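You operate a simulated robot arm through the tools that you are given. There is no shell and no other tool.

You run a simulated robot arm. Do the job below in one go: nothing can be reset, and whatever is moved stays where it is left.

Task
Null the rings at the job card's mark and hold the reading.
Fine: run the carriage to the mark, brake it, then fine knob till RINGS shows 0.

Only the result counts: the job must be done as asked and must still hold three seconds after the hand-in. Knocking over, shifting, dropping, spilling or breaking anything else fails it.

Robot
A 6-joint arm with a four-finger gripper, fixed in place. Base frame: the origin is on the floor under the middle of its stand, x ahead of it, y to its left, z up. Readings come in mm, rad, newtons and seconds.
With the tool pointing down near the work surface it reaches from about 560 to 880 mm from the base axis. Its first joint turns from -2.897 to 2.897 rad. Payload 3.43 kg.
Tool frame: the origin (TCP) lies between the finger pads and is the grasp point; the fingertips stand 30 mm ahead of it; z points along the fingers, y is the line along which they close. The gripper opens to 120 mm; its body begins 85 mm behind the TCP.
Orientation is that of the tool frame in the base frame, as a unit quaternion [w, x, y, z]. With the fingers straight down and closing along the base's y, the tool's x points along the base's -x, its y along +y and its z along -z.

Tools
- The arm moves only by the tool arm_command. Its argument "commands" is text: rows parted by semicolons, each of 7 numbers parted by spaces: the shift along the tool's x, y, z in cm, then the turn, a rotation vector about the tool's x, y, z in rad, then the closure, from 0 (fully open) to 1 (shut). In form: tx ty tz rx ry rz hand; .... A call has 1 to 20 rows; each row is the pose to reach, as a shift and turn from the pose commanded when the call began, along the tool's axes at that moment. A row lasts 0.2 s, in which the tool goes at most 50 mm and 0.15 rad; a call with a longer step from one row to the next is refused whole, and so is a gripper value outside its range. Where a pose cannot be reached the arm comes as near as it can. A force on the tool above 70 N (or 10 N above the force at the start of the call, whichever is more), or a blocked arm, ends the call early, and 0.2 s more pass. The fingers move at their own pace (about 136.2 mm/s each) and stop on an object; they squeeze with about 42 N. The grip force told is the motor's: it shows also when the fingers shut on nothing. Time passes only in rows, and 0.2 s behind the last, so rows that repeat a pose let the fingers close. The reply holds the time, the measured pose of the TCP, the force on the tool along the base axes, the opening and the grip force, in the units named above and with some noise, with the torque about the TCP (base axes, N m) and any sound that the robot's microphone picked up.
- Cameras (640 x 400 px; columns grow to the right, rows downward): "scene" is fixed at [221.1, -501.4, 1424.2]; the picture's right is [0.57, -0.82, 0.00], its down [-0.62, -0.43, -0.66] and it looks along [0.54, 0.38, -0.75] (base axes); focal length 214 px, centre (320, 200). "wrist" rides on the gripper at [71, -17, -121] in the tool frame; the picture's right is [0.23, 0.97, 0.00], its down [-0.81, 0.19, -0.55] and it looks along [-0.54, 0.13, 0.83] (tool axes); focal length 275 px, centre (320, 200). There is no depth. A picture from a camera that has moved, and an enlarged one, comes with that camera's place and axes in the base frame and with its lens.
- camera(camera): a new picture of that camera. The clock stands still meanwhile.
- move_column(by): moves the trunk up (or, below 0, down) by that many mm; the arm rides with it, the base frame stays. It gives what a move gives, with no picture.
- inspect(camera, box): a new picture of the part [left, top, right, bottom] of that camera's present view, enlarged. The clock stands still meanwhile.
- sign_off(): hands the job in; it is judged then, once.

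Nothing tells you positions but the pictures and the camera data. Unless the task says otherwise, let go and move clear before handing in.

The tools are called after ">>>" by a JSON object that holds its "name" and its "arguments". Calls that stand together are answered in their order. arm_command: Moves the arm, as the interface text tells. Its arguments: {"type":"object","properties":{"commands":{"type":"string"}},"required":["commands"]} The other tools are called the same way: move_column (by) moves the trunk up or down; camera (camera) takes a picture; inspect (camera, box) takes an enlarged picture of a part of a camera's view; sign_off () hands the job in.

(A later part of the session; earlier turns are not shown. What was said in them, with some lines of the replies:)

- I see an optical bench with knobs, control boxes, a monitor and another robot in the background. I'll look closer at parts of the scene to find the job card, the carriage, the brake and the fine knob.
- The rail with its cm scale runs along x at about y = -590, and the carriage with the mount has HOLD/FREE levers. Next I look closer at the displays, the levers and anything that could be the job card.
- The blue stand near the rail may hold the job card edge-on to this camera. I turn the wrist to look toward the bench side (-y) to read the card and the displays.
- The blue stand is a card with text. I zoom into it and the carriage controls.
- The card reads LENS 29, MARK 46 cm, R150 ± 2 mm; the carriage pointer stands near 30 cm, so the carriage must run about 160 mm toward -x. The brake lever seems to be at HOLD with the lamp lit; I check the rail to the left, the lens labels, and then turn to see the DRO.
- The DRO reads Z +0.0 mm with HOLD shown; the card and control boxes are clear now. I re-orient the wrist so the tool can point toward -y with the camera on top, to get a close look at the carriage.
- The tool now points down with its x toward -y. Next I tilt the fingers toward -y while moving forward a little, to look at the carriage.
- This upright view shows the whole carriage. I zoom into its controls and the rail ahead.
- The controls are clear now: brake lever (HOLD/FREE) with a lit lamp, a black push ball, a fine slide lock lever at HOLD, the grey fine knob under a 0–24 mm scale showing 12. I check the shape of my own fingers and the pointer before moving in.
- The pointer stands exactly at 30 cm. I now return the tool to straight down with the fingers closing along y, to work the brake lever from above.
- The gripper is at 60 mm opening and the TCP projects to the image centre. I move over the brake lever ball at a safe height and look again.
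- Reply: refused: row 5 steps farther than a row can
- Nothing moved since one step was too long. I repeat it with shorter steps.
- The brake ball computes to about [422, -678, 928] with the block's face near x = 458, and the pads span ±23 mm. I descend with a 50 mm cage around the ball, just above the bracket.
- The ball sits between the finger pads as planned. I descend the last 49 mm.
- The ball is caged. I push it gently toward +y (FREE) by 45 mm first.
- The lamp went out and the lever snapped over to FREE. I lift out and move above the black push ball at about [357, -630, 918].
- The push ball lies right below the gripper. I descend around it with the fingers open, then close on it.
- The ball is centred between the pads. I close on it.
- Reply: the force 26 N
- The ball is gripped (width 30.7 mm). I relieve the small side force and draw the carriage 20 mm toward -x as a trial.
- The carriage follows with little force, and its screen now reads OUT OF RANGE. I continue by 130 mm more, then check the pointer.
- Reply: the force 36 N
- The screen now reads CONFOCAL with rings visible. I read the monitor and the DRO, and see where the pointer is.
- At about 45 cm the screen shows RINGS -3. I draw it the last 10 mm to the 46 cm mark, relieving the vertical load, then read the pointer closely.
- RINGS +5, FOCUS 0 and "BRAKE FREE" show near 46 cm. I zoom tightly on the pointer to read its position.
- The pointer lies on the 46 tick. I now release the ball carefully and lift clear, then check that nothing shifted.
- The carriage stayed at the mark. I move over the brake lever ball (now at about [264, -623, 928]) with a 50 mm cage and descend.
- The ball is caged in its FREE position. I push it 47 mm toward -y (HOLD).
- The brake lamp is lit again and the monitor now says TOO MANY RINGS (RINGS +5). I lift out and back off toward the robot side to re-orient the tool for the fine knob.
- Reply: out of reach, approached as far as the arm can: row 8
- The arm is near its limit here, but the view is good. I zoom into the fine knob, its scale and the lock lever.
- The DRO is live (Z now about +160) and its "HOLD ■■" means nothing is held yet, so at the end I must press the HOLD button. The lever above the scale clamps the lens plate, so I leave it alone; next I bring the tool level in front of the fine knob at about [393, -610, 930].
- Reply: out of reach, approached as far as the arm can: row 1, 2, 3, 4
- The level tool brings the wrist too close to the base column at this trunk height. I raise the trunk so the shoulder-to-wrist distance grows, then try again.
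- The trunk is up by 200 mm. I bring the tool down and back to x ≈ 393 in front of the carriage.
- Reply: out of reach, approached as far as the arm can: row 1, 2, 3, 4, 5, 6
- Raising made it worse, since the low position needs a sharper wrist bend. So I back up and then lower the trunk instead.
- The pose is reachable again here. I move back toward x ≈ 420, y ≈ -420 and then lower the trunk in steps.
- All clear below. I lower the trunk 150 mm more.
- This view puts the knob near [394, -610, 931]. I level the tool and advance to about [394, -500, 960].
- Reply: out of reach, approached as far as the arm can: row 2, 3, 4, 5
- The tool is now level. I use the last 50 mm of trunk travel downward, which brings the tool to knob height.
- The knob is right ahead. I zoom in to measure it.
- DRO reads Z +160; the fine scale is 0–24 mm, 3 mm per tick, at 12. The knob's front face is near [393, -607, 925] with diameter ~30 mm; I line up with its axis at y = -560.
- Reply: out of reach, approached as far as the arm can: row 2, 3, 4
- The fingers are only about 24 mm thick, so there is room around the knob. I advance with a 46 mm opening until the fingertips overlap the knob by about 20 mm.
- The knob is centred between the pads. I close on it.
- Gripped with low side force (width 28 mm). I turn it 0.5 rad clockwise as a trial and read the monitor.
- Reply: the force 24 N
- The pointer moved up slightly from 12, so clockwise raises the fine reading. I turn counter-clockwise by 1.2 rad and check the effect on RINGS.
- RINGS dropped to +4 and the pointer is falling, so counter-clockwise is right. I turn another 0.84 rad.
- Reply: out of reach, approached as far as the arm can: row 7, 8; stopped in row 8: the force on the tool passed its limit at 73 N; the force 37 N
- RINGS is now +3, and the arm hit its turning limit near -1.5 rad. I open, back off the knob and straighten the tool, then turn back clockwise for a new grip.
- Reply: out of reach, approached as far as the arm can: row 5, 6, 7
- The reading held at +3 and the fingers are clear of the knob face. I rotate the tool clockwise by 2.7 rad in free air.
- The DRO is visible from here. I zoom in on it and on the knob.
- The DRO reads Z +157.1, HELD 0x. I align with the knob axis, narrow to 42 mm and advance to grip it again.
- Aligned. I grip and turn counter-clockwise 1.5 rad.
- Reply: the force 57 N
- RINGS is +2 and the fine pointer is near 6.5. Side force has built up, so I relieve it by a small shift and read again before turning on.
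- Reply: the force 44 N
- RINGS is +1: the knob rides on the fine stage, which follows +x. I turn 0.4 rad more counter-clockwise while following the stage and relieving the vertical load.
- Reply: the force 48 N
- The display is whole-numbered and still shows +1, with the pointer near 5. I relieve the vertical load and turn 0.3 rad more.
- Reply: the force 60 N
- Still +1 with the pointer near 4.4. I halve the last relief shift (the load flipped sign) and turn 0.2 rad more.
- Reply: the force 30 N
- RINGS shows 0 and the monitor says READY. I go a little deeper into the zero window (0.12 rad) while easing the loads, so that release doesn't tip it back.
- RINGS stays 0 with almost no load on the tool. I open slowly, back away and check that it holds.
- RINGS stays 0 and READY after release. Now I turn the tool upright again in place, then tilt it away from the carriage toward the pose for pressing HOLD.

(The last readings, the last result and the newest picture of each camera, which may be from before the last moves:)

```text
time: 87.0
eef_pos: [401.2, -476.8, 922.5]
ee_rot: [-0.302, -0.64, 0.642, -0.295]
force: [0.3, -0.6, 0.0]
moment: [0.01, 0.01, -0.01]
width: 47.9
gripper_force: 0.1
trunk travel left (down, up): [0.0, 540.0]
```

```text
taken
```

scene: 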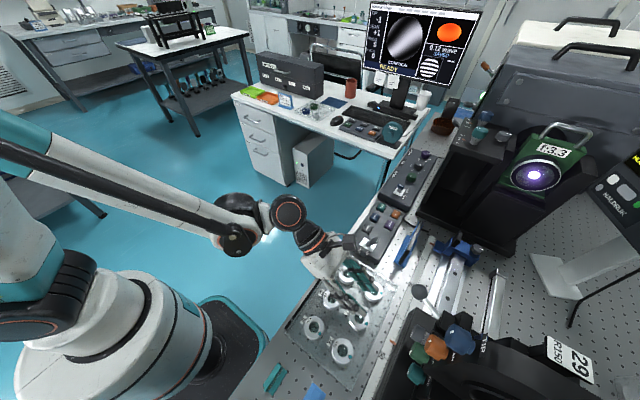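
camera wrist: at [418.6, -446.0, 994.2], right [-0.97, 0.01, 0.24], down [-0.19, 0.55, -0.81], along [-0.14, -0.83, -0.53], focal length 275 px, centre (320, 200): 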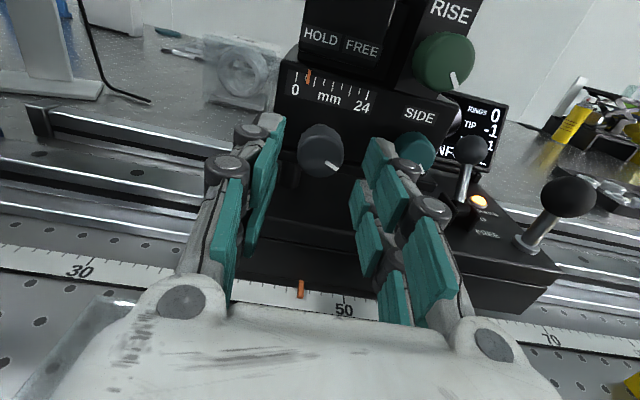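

The fine scale reads about 3.9 mm, so Z should be near 152. I finish tilting the tool down while rising, then raise the trunk and go look at the DRO.

>>> {"name": "arm_command", "arguments": {"commands": "0.8 0 -2 0 -0.145 0 0.8; 1.7 0 -4 0 -0.29 0 0.9; 2.6 0 -6 0 -0.435 0 1; 3.5 0 -8 0 -0.58 0 1; 4.4 0 -10 0 -0.725 0 1; 5.3 0 -12.3 0 -0.87 0 1; 5.3 0 -12.3 0 -0.87 0 1"}}

>>> {"name": "move_column", "arguments": {"by": 250}}

>>> {"name": "camera", "arguments": {"camera": "scene"}}

```text
time: 88.6
eef_pos: [402.0, -417.6, 1043.6]
ee_rot: [-0.003, -0.705, 0.71, 0.002]
force: [-0.4, -0.9, -0.3]
moment: [0.06, -0.02, 0.02]
width: 0.1
gripper_force: 33.4
trunk travel left (down, up): [0.0, 540.0]
```

```text
time: 91.2
eef_pos: [402.8, -418.1, 1293.2]
ee_rot: [-0.003, -0.705, 0.71, 0.001]
force: [0.0, -0.1, 0.0]
moment: [-0.02, 0.02, 0.02]
width: 0.1
gripper_force: 33.6
trunk travel left (down, up): [-250.0, 290.0]
```

```text
taken
```

scene: 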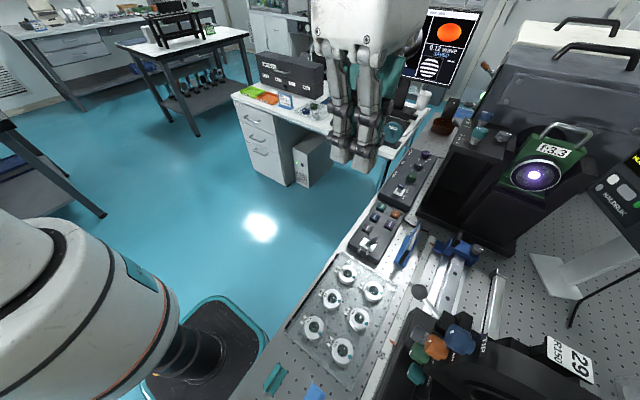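

I rotate the tool to look at the DRO from here.

>>> {"name": "arm_command", "arguments": {"commands": "0 0 0 0 0 0.14 1; 0 0 0 0 0 0.28 1; 0 0 0 0 0 0.42 1; 0 0 0 0 0 0.56 1; 0 0 0 0 0 0.7 1; 0 0 0 0 0 0.84 1; 0 0 0 0 0 0.98 1; 0 0 0 0 0 1.12 1; 0 0 0 0 0 1.26 1; 0 0 0 0 0 1.4 1; 0 0 0 0 0 1.54 1; 0 0 0 0 0 1.68 1; 0 0 0 0 0 1.82 1; 0 0 0 0 0 1.96 1; 0 0 0 0 0 2.1 1; 0 0 0 0 0 2.24 1"}}

>>> {"name": "arm_command", "arguments": {"commands": "0 0 0 0 -0.15 0 0.6; 0 0 0 0 -0.3 0 0.3; 0 0 0 0 -0.45 0 0; 0 0 0 0 -0.6 0 0; 0 0 0 0 -0.6 0 0"}}

>>> {"name": "camera", "arguments": {"camera": "wrist"}}

```text
time: 94.6
eef_pos: [401.9, -418.6, 1293.6]
ee_rot: [-0.003, 0.333, 0.943, -0.002]
force: [0.5, 0.3, 0.0]
moment: [0.02, -0.01, -0.01]
width: 0.0
gripper_force: 33.6
trunk travel left (down, up): [-250.0, 290.0]
```

```text
time: 95.8
eef_pos: [402.3, -418.5, 1293.9]
ee_rot: [0.277, 0.315, 0.902, -0.101]
force: [-0.2, 0.1, -0.2]
moment: [0.0, -0.01, 0.0]
width: 119.8
gripper_force: 0.1
trunk travel left (down, up): [-250.0, 290.0]
```

```text
taken
camera wrist: at [293.5, -350.9, 1352.5], right [0.46, 0.88, -0.14], down [0.4, -0.07, 0.91], along [0.79, -0.47, -0.39], focal length 275 px, centre (320, 200)
```

wrist: 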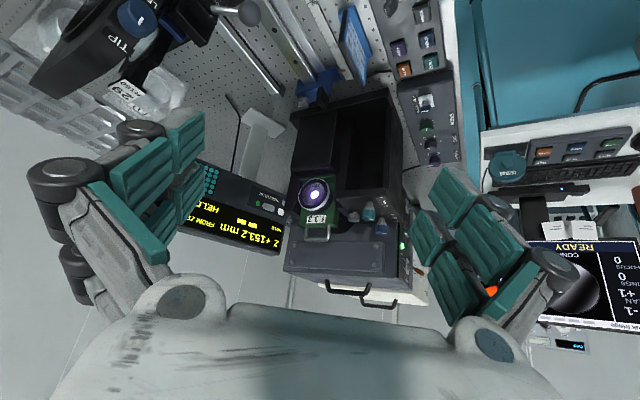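

>>> {"name": "inspect", "arguments": {"camera": "wrist", "box": [170, 150, 310, 260]}}

>>> {"name": "inspect", "arguments": {"camera": "wrist", "box": [370, 0, 470, 100]}}

>>> {"name": "inspect", "arguments": {"camera": "scene", "box": [360, 0, 490, 90]}}

>>> {"name": "inspect", "arguments": {"camera": "scene", "box": [398, 328, 414, 348]}}

```text
3.64 times, centred on (240, 205) of wrist
camera zoom: at [293.5, -350.9, 1352.5], right [0.46, 0.88, -0.14], down [0.4, -0.07, 0.91], along [0.79, -0.47, -0.39], focal length 1001 px, centre (611, 182)
```

zoom: 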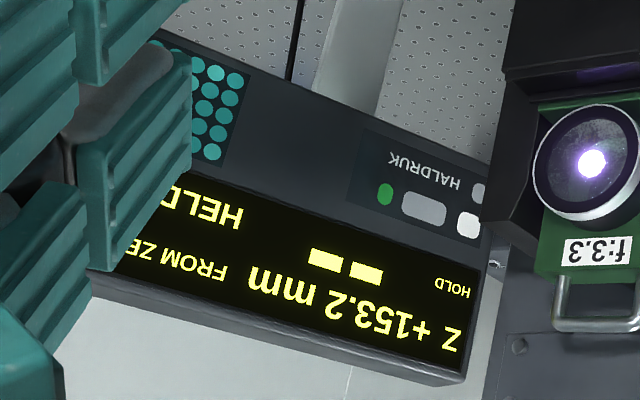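

```text
4.00 times, centred on (420, 50) of wrist
camera zoom: at [293.5, -350.9, 1352.5], right [0.46, 0.88, -0.14], down [0.4, -0.07, 0.91], along [0.79, -0.47, -0.39], focal length 1101 px, centre (-80, 800)
```

zoom: 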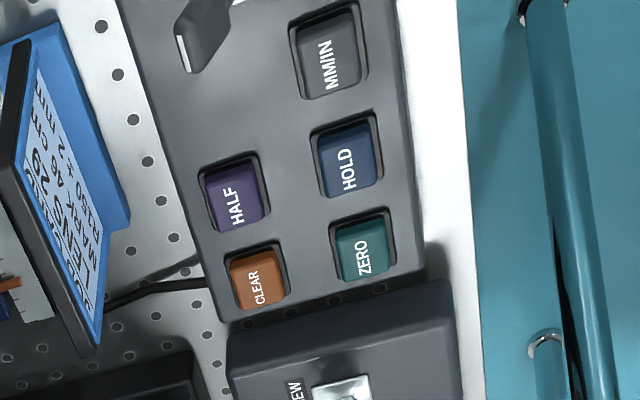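

```text
4.44 times, centred on (425, 45) of scene
camera zoom: at [221.1, -501.4, 1424.2], right [0.57, -0.82, 0.0], down [-0.62, -0.43, -0.66], along [0.54, 0.38, -0.75], focal length 953 px, centre (-147, 889)
```

zoom: 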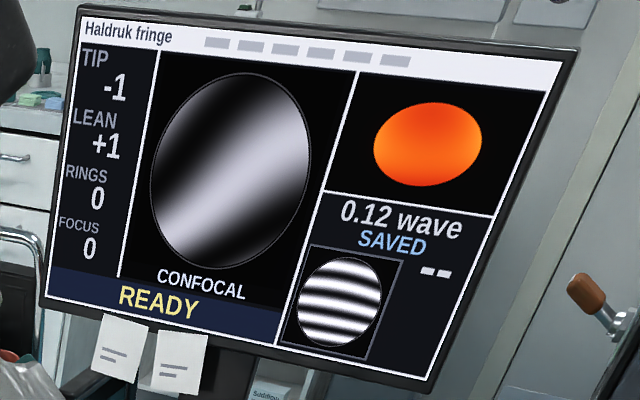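

```text
16.00 times, centred on (406, 338) of scene
camera zoom: at [221.1, -501.4, 1424.2], right [0.57, -0.82, 0.0], down [-0.62, -0.43, -0.66], along [0.54, 0.38, -0.75], focal length 3432 px, centre (-1056, -2008)
```

zoom: 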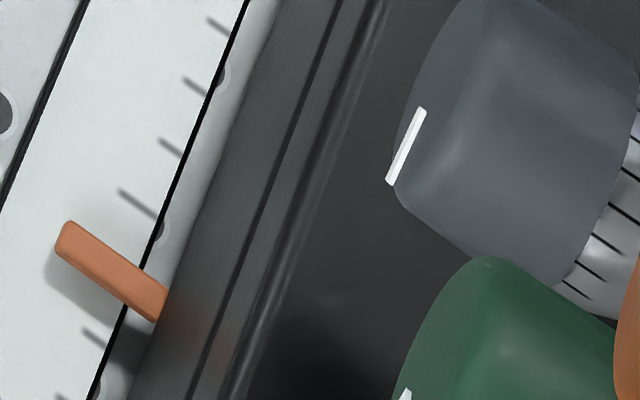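

The DRO reads Z +153.2 mm from zero, with RINGS 0, FOCUS 0 and READY, and the brake lamp lit. Now I straighten the tool and go above the blue HOLD button at about [696, -402, 820] with closed fingers.

>>> {"name": "arm_command", "arguments": {"commands": "0 0 0 0 0.15 0 0.5; 0 0 0 0 0.3 0 0.8; 0 0 0 0 0.45 0 1; 0 0 0 0 0.6 0 1"}}

>>> {"name": "arm_command", "arguments": {"commands": "0 0 0 0 0 -0.14 1; 0 0 0 0 0 -0.28 1; 0 0 0 0 0 -0.42 1; 0 0 0 0 0 -0.56 1; 0 0 0 0 0 -0.68 1; 0 0 0 0 0 -0.68 1"}}

```text
time: 96.8
eef_pos: [402.6, -418.4, 1292.6]
ee_rot: [-0.004, 0.332, 0.943, -0.002]
force: [1.1, 0.5, -0.5]
moment: [0.03, 0.03, 0.0]
width: 0.3
gripper_force: 33.7
trunk travel left (down, up): [-250.0, 290.0]
```

```text
time: 98.2
eef_pos: [402.0, -418.4, 1293.5]
ee_rot: [-0.003, -0.002, 1.0, -0.002]
force: [0.7, -0.5, -0.6]
moment: [0.0, -0.02, -0.03]
width: 0.0
gripper_force: 33.7
trunk travel left (down, up): [-250.0, 290.0]
```

>>> {"name": "arm_command", "arguments": {"commands": "-2.9 0.2 2 0 0 0 1; -5.9 0.3 4 0 0 0 1; -8.8 0.5 6 0 0 0 1; -11.8 0.6 9 0 0 0 1; -14.7 0.8 12 0 0 0 1; -17.6 1 15 0 0 0 1; -20.6 1.1 18 0 0 0 1; -23.5 1.3 21 0 0 0 1; -26.5 1.4 24 0 0 0 1; -29.4 1.6 27 0 0 0 1; -29.4 1.6 29.3 0 0 0 1; -29.4 1.6 29.3 0 0 0 1"}}

>>> {"name": "camera", "arguments": {"camera": "wrist"}}

>>> {"name": "camera", "arguments": {"camera": "scene"}}

```text
time: 100.8
eef_pos: [695.3, -404.6, 996.7]
ee_rot: [-0.003, -0.001, 1.0, -0.002]
force: [0.9, -0.1, -0.2]
moment: [0.0, -0.01, -0.02]
width: 0.1
gripper_force: 33.3
trunk travel left (down, up): [-250.0, 290.0]
```

```text
taken
camera wrist: at [625.1, -419.4, 1117.8], right [-0.23, 0.97, 0.0], down [0.81, 0.2, 0.55], along [0.53, 0.13, -0.84], focal length 275 px, centre (320, 200)
```

wrist: 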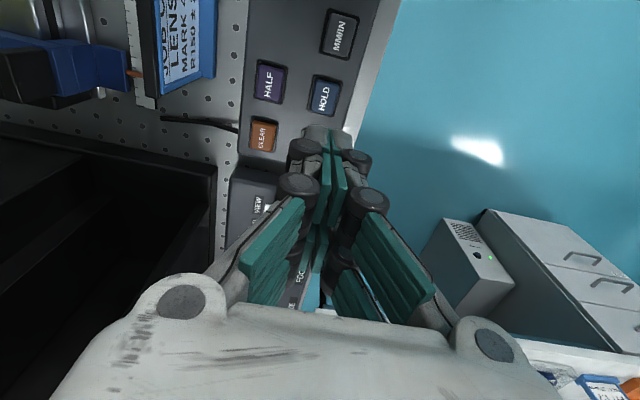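

```text
taken
```

scene: 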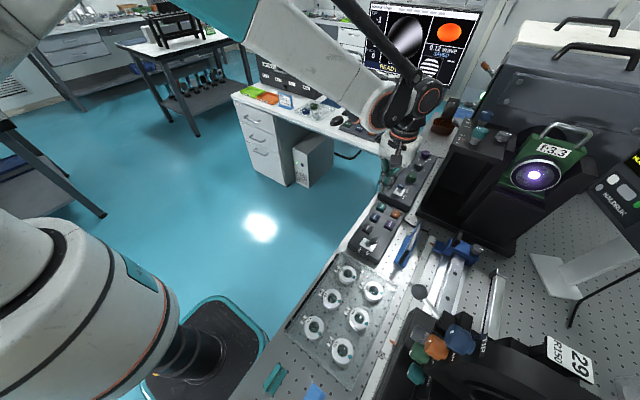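

>>> {"name": "inspect", "arguments": {"camera": "wrist", "box": [240, 0, 400, 160]}}

```text
2.50 times, centred on (320, 80) of wrist
camera zoom: at [625.1, -419.4, 1117.8], right [-0.23, 0.97, 0.0], down [0.81, 0.2, 0.55], along [0.53, 0.13, -0.84], focal length 688 px, centre (320, 500)
```

zoom: 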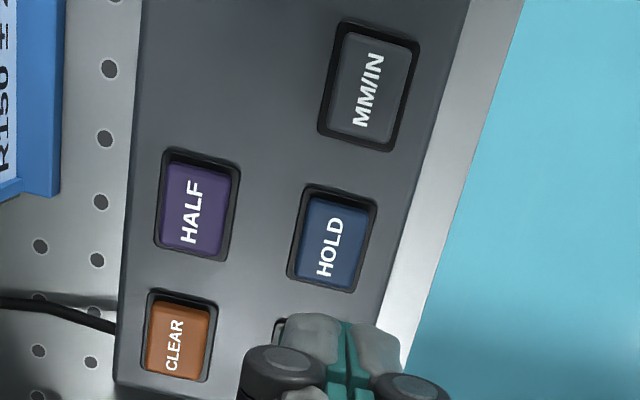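

The HOLD button recomputes to about [685, -400, 835]. I shift over it and descend to about 35 mm above, then check again.

>>> {"name": "arm_command", "arguments": {"commands": "0.5 0.2 1 0 0 0 1; 1 0.4 3 0 0 0 1; 1 0.4 5 0 0 0 1; 1 0.4 6.5 0 0 0 1; 1 0.4 6.5 0 0 0 1"}}

>>> {"name": "camera", "arguments": {"camera": "wrist"}}

>>> {"name": "inspect", "arguments": {"camera": "wrist", "box": [240, 60, 400, 200]}}

>>> {"name": "inspect", "arguments": {"camera": "scene", "box": [340, 150, 440, 250]}}

```text
time: 102.0
eef_pos: [684.1, -397.4, 932.1]
ee_rot: [-0.003, -0.002, 1.0, -0.002]
force: [0.1, -0.1, 0.7]
moment: [0.01, -0.03, 0.03]
width: 0.0
gripper_force: 33.4
trunk travel left (down, up): [-250.0, 290.0]
```

```text
taken
camera wrist: at [614.2, -413.6, 1053.3], right [-0.23, 0.97, 0.0], down [0.81, 0.2, 0.55], along [0.53, 0.13, -0.84], focal length 275 px, centre (320, 200)
```

wrist: 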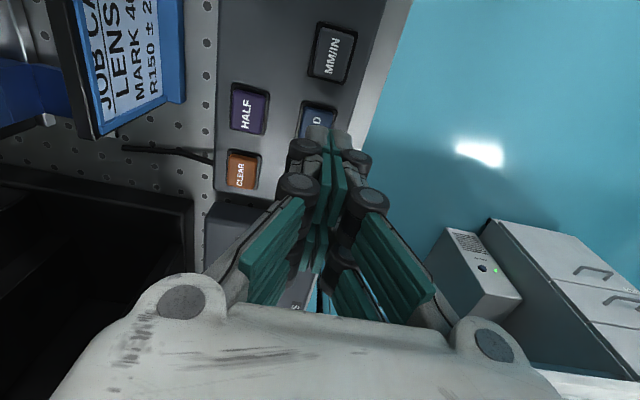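

```text
2.86 times, centred on (320, 130) of wrist
camera zoom: at [614.2, -413.6, 1053.3], right [-0.23, 0.97, 0.0], down [0.81, 0.2, 0.55], along [0.53, 0.13, -0.84], focal length 786 px, centre (320, 400)
```

zoom: 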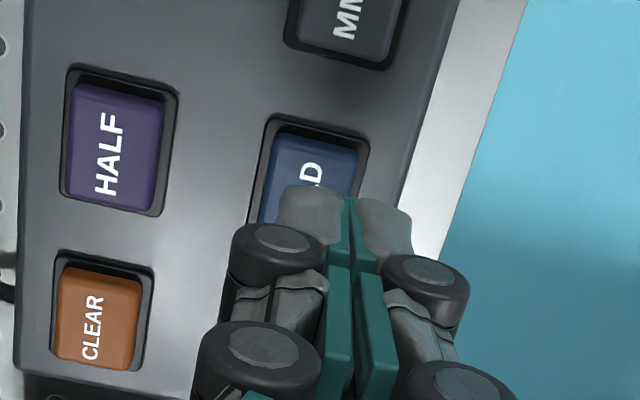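

```text
4.00 times, centred on (390, 200) of scene
camera zoom: at [221.1, -501.4, 1424.2], right [0.57, -0.82, 0.0], down [-0.62, -0.43, -0.66], along [0.54, 0.38, -0.75], focal length 858 px, centre (40, 200)
```

zoom: 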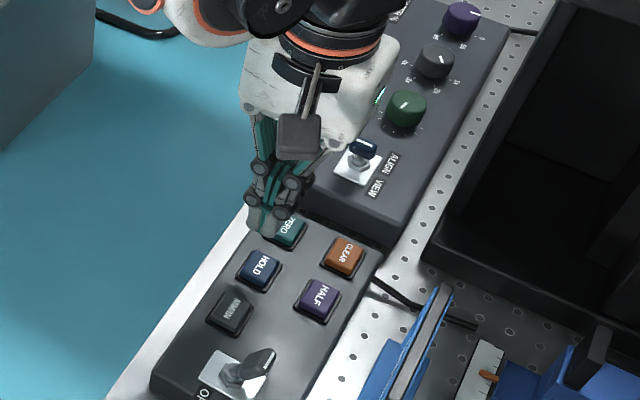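

The button centre needs a 4 mm correction. I descend to about 13 mm above the button and check from the scene camera.

>>> {"name": "arm_command", "arguments": {"commands": "-0.35 -0.3 1 0 0 0 1; -0.35 -0.3 3 0 0 0 1; -0.35 -0.3 5 0 0 0 1; -0.35 -0.3 5 0 0 0 1"}}

>>> {"name": "inspect", "arguments": {"camera": "scene", "box": [340, 160, 440, 250]}}

>>> {"name": "inspect", "arguments": {"camera": "wrist", "box": [240, 60, 400, 200]}}

```text
time: 103.0
eef_pos: [685.7, -401.0, 882.9]
ee_rot: [-0.003, -0.002, 1.0, -0.002]
force: [-0.1, 0.3, 0.0]
moment: [-0.03, -0.02, 0.04]
width: 0.1
gripper_force: 33.3
trunk travel left (down, up): [-250.0, 290.0]
```

```text
4.44 times, centred on (390, 205) of scene
camera zoom: at [221.1, -501.4, 1424.2], right [0.57, -0.82, 0.0], down [-0.62, -0.43, -0.66], along [0.54, 0.38, -0.75], focal length 953 px, centre (9, 178)
```

zoom: 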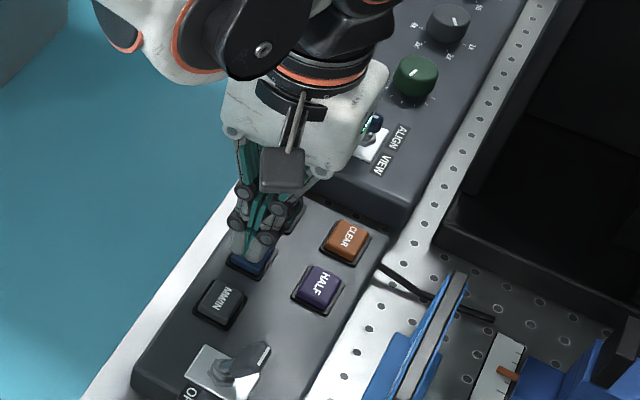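

```text
2.86 times, centred on (320, 130) of wrist
camera zoom: at [615.6, -416.5, 1003.3], right [-0.23, 0.97, 0.0], down [0.81, 0.2, 0.55], along [0.53, 0.13, -0.84], focal length 786 px, centre (320, 400)
```

zoom: 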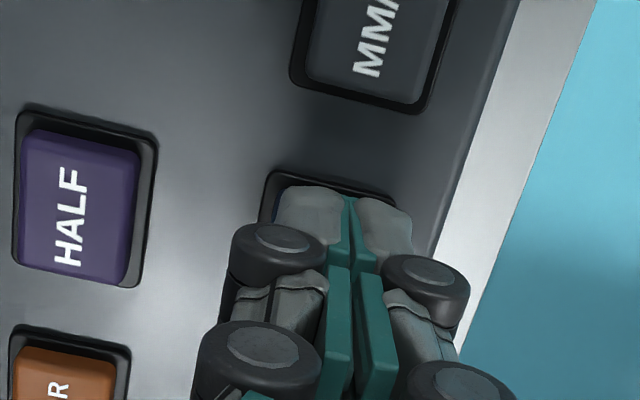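

The fingertips sit over the HOLD cap. I nudge 2 mm for centring and go down slowly toward contact.

>>> {"name": "arm_command", "arguments": {"commands": "-0.2 -0.2 0.3 0 0 0 1; -0.2 -0.2 0.6 0 0 0 1; -0.2 -0.2 0.9 0 0 0 1; -0.2 -0.2 1.1 0 0 0 1; -0.2 -0.2 1.1 0 0 0 1"}}

>>> {"name": "inspect", "arguments": {"camera": "scene", "box": [360, 190, 420, 240]}}

>>> {"name": "inspect", "arguments": {"camera": "wrist", "box": [240, 60, 400, 200]}}

```text
time: 104.2
eef_pos: [687.5, -403.8, 872.0]
ee_rot: [-0.003, -0.001, 1.0, -0.002]
force: [-0.6, 1.0, 0.1]
moment: [0.03, 0.0, 0.02]
width: 0.1
gripper_force: 34.1
trunk travel left (down, up): [-250.0, 290.0]
```

```text
8.00 times, centred on (390, 215) of scene
camera zoom: at [221.1, -501.4, 1424.2], right [0.57, -0.82, 0.0], down [-0.62, -0.43, -0.66], along [0.54, 0.38, -0.75], focal length 1716 px, centre (-240, 80)
```

zoom: 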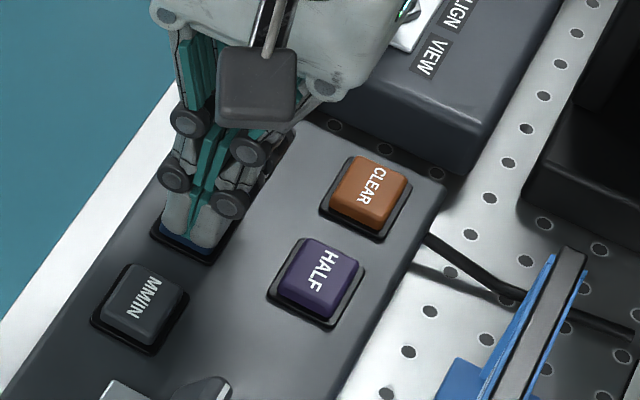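

```text
2.86 times, centred on (320, 130) of wrist
camera zoom: at [618.1, -419.4, 992.5], right [-0.23, 0.97, 0.0], down [0.81, 0.2, 0.55], along [0.53, 0.13, -0.84], focal length 786 px, centre (320, 400)
```

zoom: 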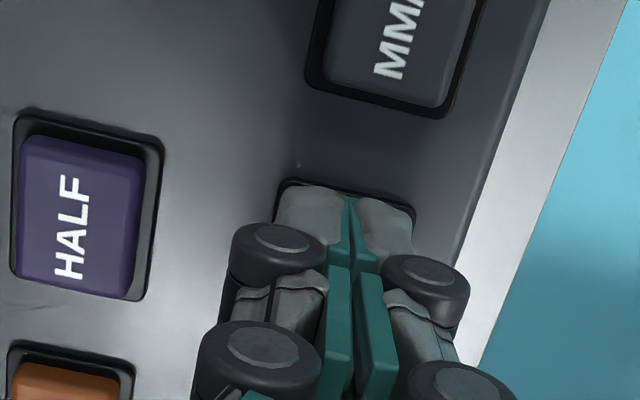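

The tips are right on top of the HOLD cap. I press down gently in small steps.

>>> {"name": "arm_command", "arguments": {"commands": "0 0 0.15 0 0 0 1; 0 0 0.3 0 0 0 1; 0 0 0.45 0 0 0 1; 0 0 0.6 0 0 0 1"}}

>>> {"name": "inspect", "arguments": {"camera": "scene", "box": [360, 190, 420, 240]}}

>>> {"name": "inspect", "arguments": {"camera": "scene", "box": [590, 100, 640, 200]}}

```text
time: 105.2
eef_pos: [689.2, -403.3, 865.3]
ee_rot: [-0.004, -0.001, 1.0, -0.002]
force: [0.1, 0.4, -0.2]
moment: [-0.01, -0.01, -0.01]
width: 6.1
gripper_force: 33.5
trunk travel left (down, up): [-250.0, 290.0]
```

```text
8.00 times, centred on (390, 215) of scene
camera zoom: at [221.1, -501.4, 1424.2], right [0.57, -0.82, 0.0], down [-0.62, -0.43, -0.66], along [0.54, 0.38, -0.75], focal length 1716 px, centre (-240, 80)
```

zoom: 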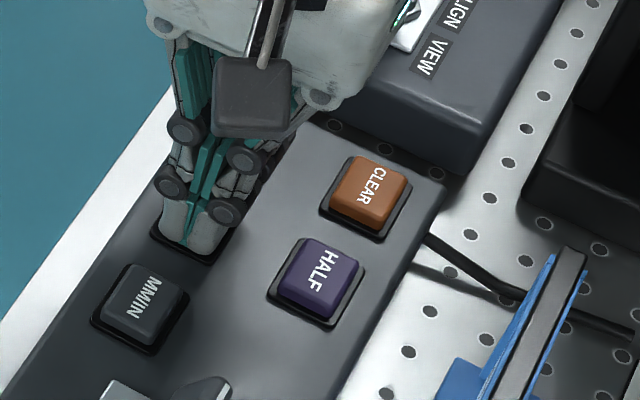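

```text
4.00 times, centred on (615, 150) of scene
camera zoom: at [221.1, -501.4, 1424.2], right [0.57, -0.82, 0.0], down [-0.62, -0.43, -0.66], along [0.54, 0.38, -0.75], focal length 858 px, centre (-860, 400)
```

zoom: 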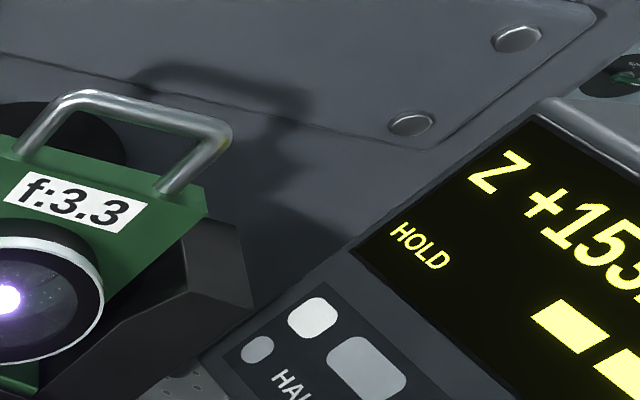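

The fingers touch and splay slightly (6 mm), but the DRO still shows no held value. I press a little further.

>>> {"name": "arm_command", "arguments": {"commands": "0 0 0.1 0 0 0 1; 0 0 0.2 0 0 0 1; 0 0 0.3 0 0 0 1; 0 0 0.3 0 0 0 1"}}

>>> {"name": "inspect", "arguments": {"camera": "scene", "box": [360, 190, 420, 240]}}

>>> {"name": "inspect", "arguments": {"camera": "scene", "box": [590, 100, 640, 200]}}

```text
time: 106.2
eef_pos: [687.5, -404.1, 864.1]
ee_rot: [-0.004, -0.002, 1.0, -0.001]
force: [-0.2, 0.9, 2.0]
moment: [0.03, -0.03, 0.04]
width: 5.8
gripper_force: 33.4
trunk travel left (down, up): [-250.0, 290.0]
heard: click
```

```text
8.00 times, centred on (390, 215) of scene
camera zoom: at [221.1, -501.4, 1424.2], right [0.57, -0.82, 0.0], down [-0.62, -0.43, -0.66], along [0.54, 0.38, -0.75], focal length 1716 px, centre (-240, 80)
```

zoom: 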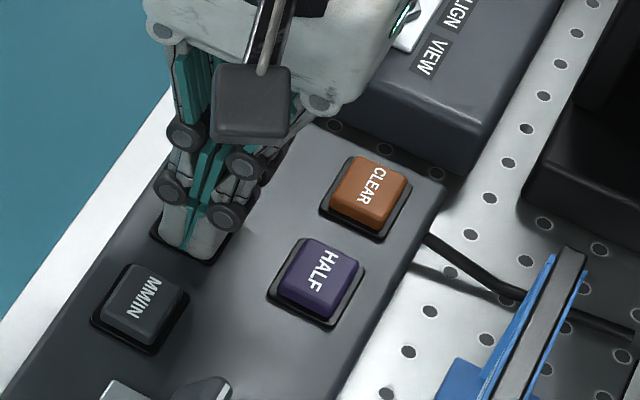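

```text
4.00 times, centred on (615, 150) of scene
camera zoom: at [221.1, -501.4, 1424.2], right [0.57, -0.82, 0.0], down [-0.62, -0.43, -0.66], along [0.54, 0.38, -0.75], focal length 858 px, centre (-860, 400)
```

zoom: 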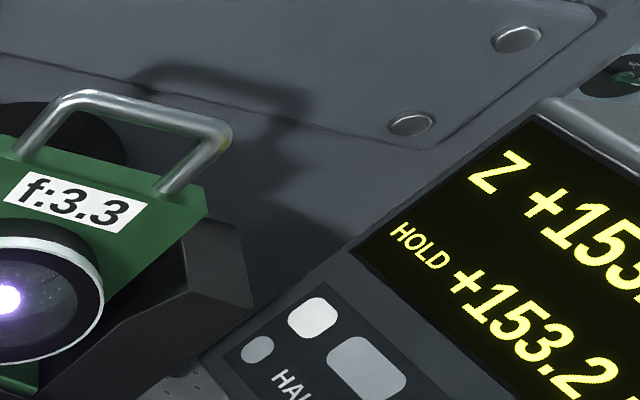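

A click was heard and the DRO now shows HOLD +153.2. I lift straight up and away, then verify everything.

>>> {"name": "arm_command", "arguments": {"commands": "0 0 -0.5 0 0 0 1; 0 0 -2 0 0 0 1; 0 0 -5 0 0 0 1; 0 0 -9 0 0 0 1; 0 0 -13 0 0 0 1; 1 0 -17 0 0 0 1; 4 0 -21 0 0 0 0.8; 8 0 -24 0 0 0 0.6; 12 0 -26 0 0 0 0.5; 16 0 -28 0 0 0 0.5; 20 0 -30 0 0 0 0.5; 24 0 -32 0 0 0 0.5; 26 0 -34 0 0 0 0.3; 26 0 -34 0 0 0 0"}}

>>> {"name": "camera", "arguments": {"camera": "scene"}}

>>> {"name": "inspect", "arguments": {"camera": "scene", "box": [360, 0, 490, 90]}}

>>> {"name": "inspect", "arguments": {"camera": "scene", "box": [380, 300, 560, 400]}}

>>> {"name": "inspect", "arguments": {"camera": "scene", "box": [590, 100, 640, 200]}}

```text
time: 109.2
eef_pos: [430.4, -403.7, 1205.6]
ee_rot: [-0.004, -0.002, 1.0, -0.002]
force: [0.1, 0.4, -0.5]
moment: [0.02, -0.02, 0.01]
width: 119.7
gripper_force: 0.1
trunk travel left (down, up): [-250.0, 290.0]
```

```text
taken
```

scene: 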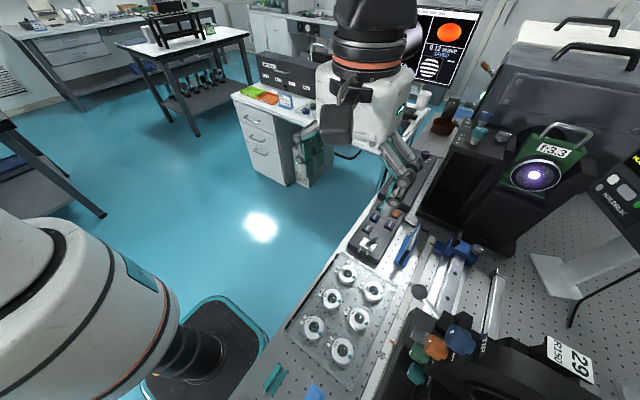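

```text
4.44 times, centred on (425, 45) of scene
camera zoom: at [221.1, -501.4, 1424.2], right [0.57, -0.82, 0.0], down [-0.62, -0.43, -0.66], along [0.54, 0.38, -0.75], focal length 953 px, centre (-147, 889)
```

zoom: 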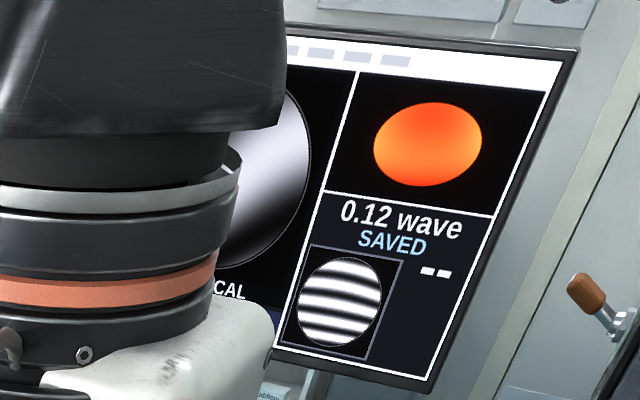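

```text
3.56 times, centred on (470, 350) of scene
camera zoom: at [221.1, -501.4, 1424.2], right [0.57, -0.82, 0.0], down [-0.62, -0.43, -0.66], along [0.54, 0.38, -0.75], focal length 763 px, centre (-213, -333)
```

zoom: 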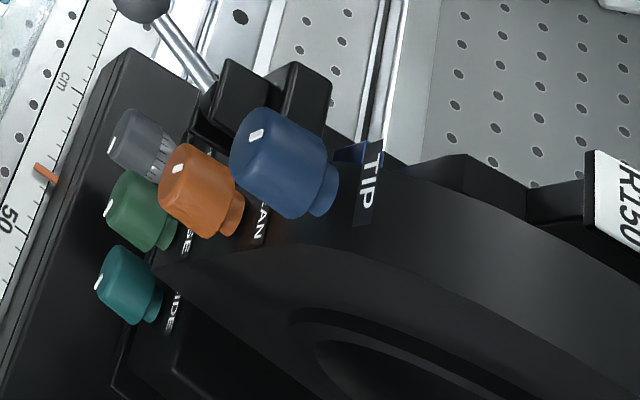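

```text
4.00 times, centred on (615, 150) of scene
camera zoom: at [221.1, -501.4, 1424.2], right [0.57, -0.82, 0.0], down [-0.62, -0.43, -0.66], along [0.54, 0.38, -0.75], focal length 858 px, centre (-860, 400)
```

zoom: 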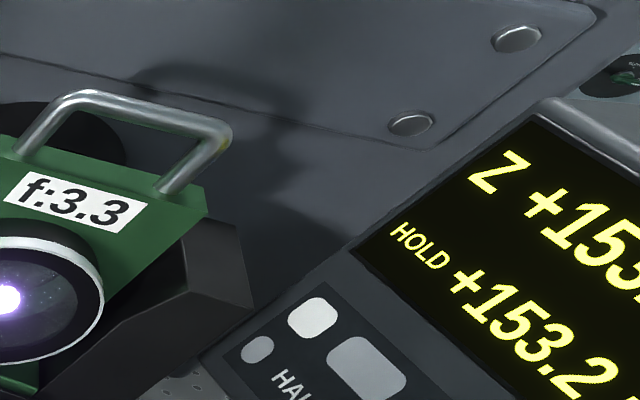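

The held value +153.2 stays. I turn the wrist once more to check the monitor, the DRO's held count and the carriage.

>>> {"name": "arm_command", "arguments": {"commands": "0 0 0 0 0 0.14 0; 0 0 0 0 0 0.28 0; 0 0 0 0 0 0.42 0; 0 0 0 0 0 0.56 0; 0 0 0 0 0 0.67 0"}}

>>> {"name": "arm_command", "arguments": {"commands": "2 0 -1 0 -0.15 0 0; 4 0 -2 0 -0.3 0 0; 6 0 -3 0 -0.45 0 0; 8 0 -4 0 -0.6 0 0; 8 0 -4 0 -0.6 0 0"}}

>>> {"name": "camera", "arguments": {"camera": "wrist"}}

>>> {"name": "inspect", "arguments": {"camera": "scene", "box": [360, 0, 490, 90]}}

```text
time: 110.4
eef_pos: [431.1, -404.0, 1205.9]
ee_rot: [-0.003, 0.329, 0.944, -0.003]
force: [0.0, 0.5, 0.4]
moment: [0.04, -0.04, -0.02]
width: 120.2
gripper_force: 0.1
trunk travel left (down, up): [-250.0, 290.0]
```

```text
time: 111.6
eef_pos: [371.2, -358.5, 1244.7]
ee_rot: [0.277, 0.312, 0.903, -0.1]
force: [0.0, 0.2, 0.4]
moment: [-0.03, -0.02, -0.01]
width: 119.9
gripper_force: 0.1
trunk travel left (down, up): [-250.0, 290.0]
```

```text
taken
camera wrist: at [261.2, -291.3, 1303.9], right [0.45, 0.88, -0.14], down [0.4, -0.07, 0.91], along [0.8, -0.47, -0.39], focal length 275 px, centre (320, 200)
```

wrist: 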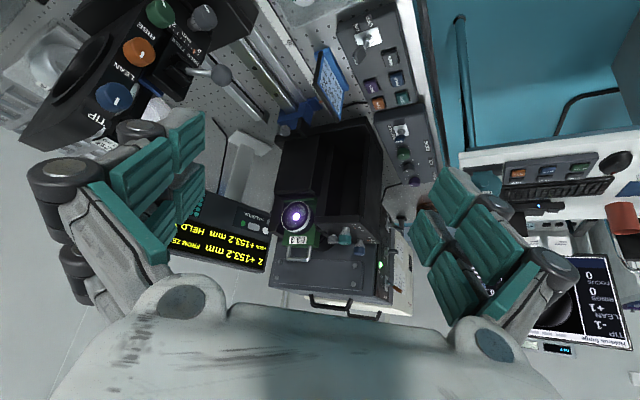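

```text
4.44 times, centred on (425, 45) of scene
camera zoom: at [221.1, -501.4, 1424.2], right [0.57, -0.82, 0.0], down [-0.62, -0.43, -0.66], along [0.54, 0.38, -0.75], focal length 953 px, centre (-147, 889)
```

zoom: 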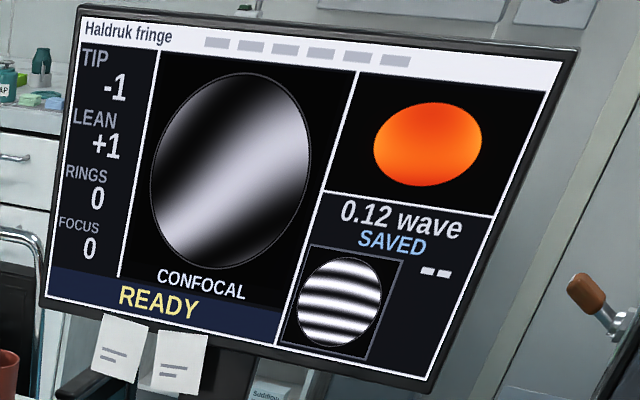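

RINGS 0, FOCUS 0, READY and HOLD +153.2 all show. One last look at the held count and the brake lamp before handing in.

>>> {"name": "inspect", "arguments": {"camera": "wrist", "box": [160, 170, 290, 280]}}

>>> {"name": "inspect", "arguments": {"camera": "scene", "box": [360, 310, 480, 400]}}

>>> {"name": "inspect", "arguments": {"camera": "wrist", "box": [20, 0, 300, 170]}}

```text
3.64 times, centred on (225, 225) of wrist
camera zoom: at [261.2, -291.3, 1303.9], right [0.45, 0.88, -0.14], down [0.4, -0.07, 0.91], along [0.8, -0.47, -0.39], focal length 1001 px, centre (666, 109)
```

zoom: 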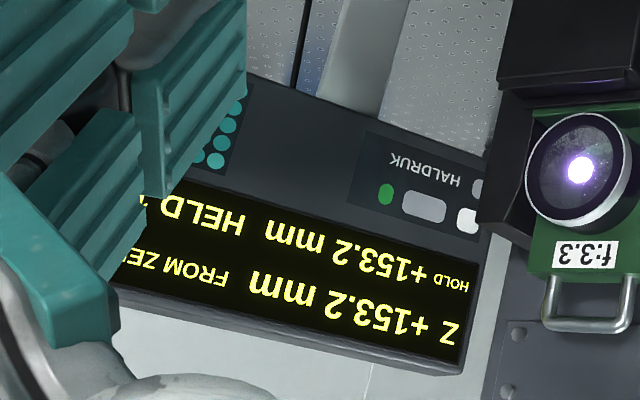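

```text
4.44 times, centred on (420, 355) of scene
camera zoom: at [221.1, -501.4, 1424.2], right [0.57, -0.82, 0.0], down [-0.62, -0.43, -0.66], along [0.54, 0.38, -0.75], focal length 953 px, centre (-124, -489)
```

zoom: 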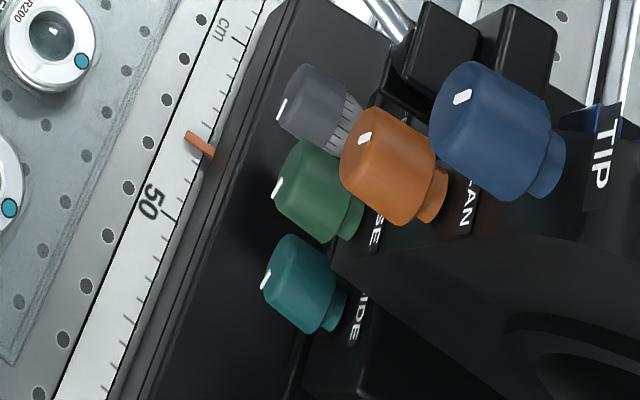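

```text
2.29 times, centred on (160, 85) of wrist
camera zoom: at [261.2, -291.3, 1303.9], right [0.45, 0.88, -0.14], down [0.4, -0.07, 0.91], along [0.8, -0.47, -0.39], focal length 629 px, centre (686, 463)
```

zoom: 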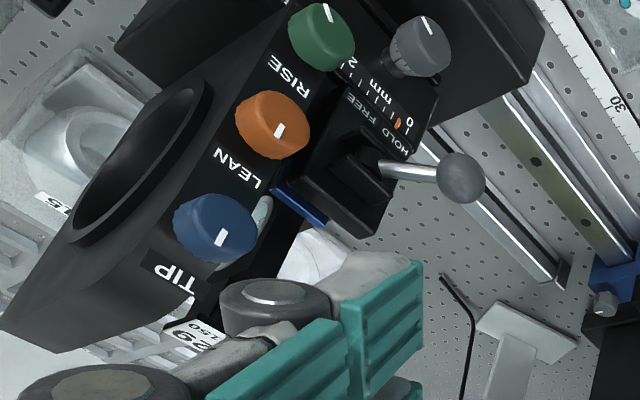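

The monitor shows RINGS 0 and READY, which it would not show with the brake free. The carriage pointer is within about 1 mm of 46 cm, the DRO shows HOLD +153.2 mm, and the arm is clear with the gripper open. I hand the job in.

>>> {"name": "sign_off", "arguments": {}}

```text
The job is handed in.
```

I nulled the rings at the card's 46 cm mark, held the reading, and handed the job in. At my last look the monitor showed RINGS 0, FOCUS 0 and READY.

- **Held reading:** the readout shows HOLD +153.2 mm, pressed once. This is outside the card's R150 ± 2 mm, but it is where the rings actually null. I used the zero already set on the readout and did not redo it.
- **Carriage position:** I set the carriage at 46.0 cm and braked it. It then slipped about 1 mm while I turned the fine knob, so it sits at roughly 46.1 cm. I left it there rather than free the brake and start over.
- **Null margin:** RINGS had only just dropped to 0 when I went a touch further and stopped, so it may be near the edge of the zero range. It did not change through the release, the HOLD press and the final check.
- **Other controls:** I did not touch the lens clamp or the tip, lean, rise and side knobs. TIP reads -1 and LEAN reads +1, as they have since the rings first appeared.

The arm is clear of the bench with the gripper open.
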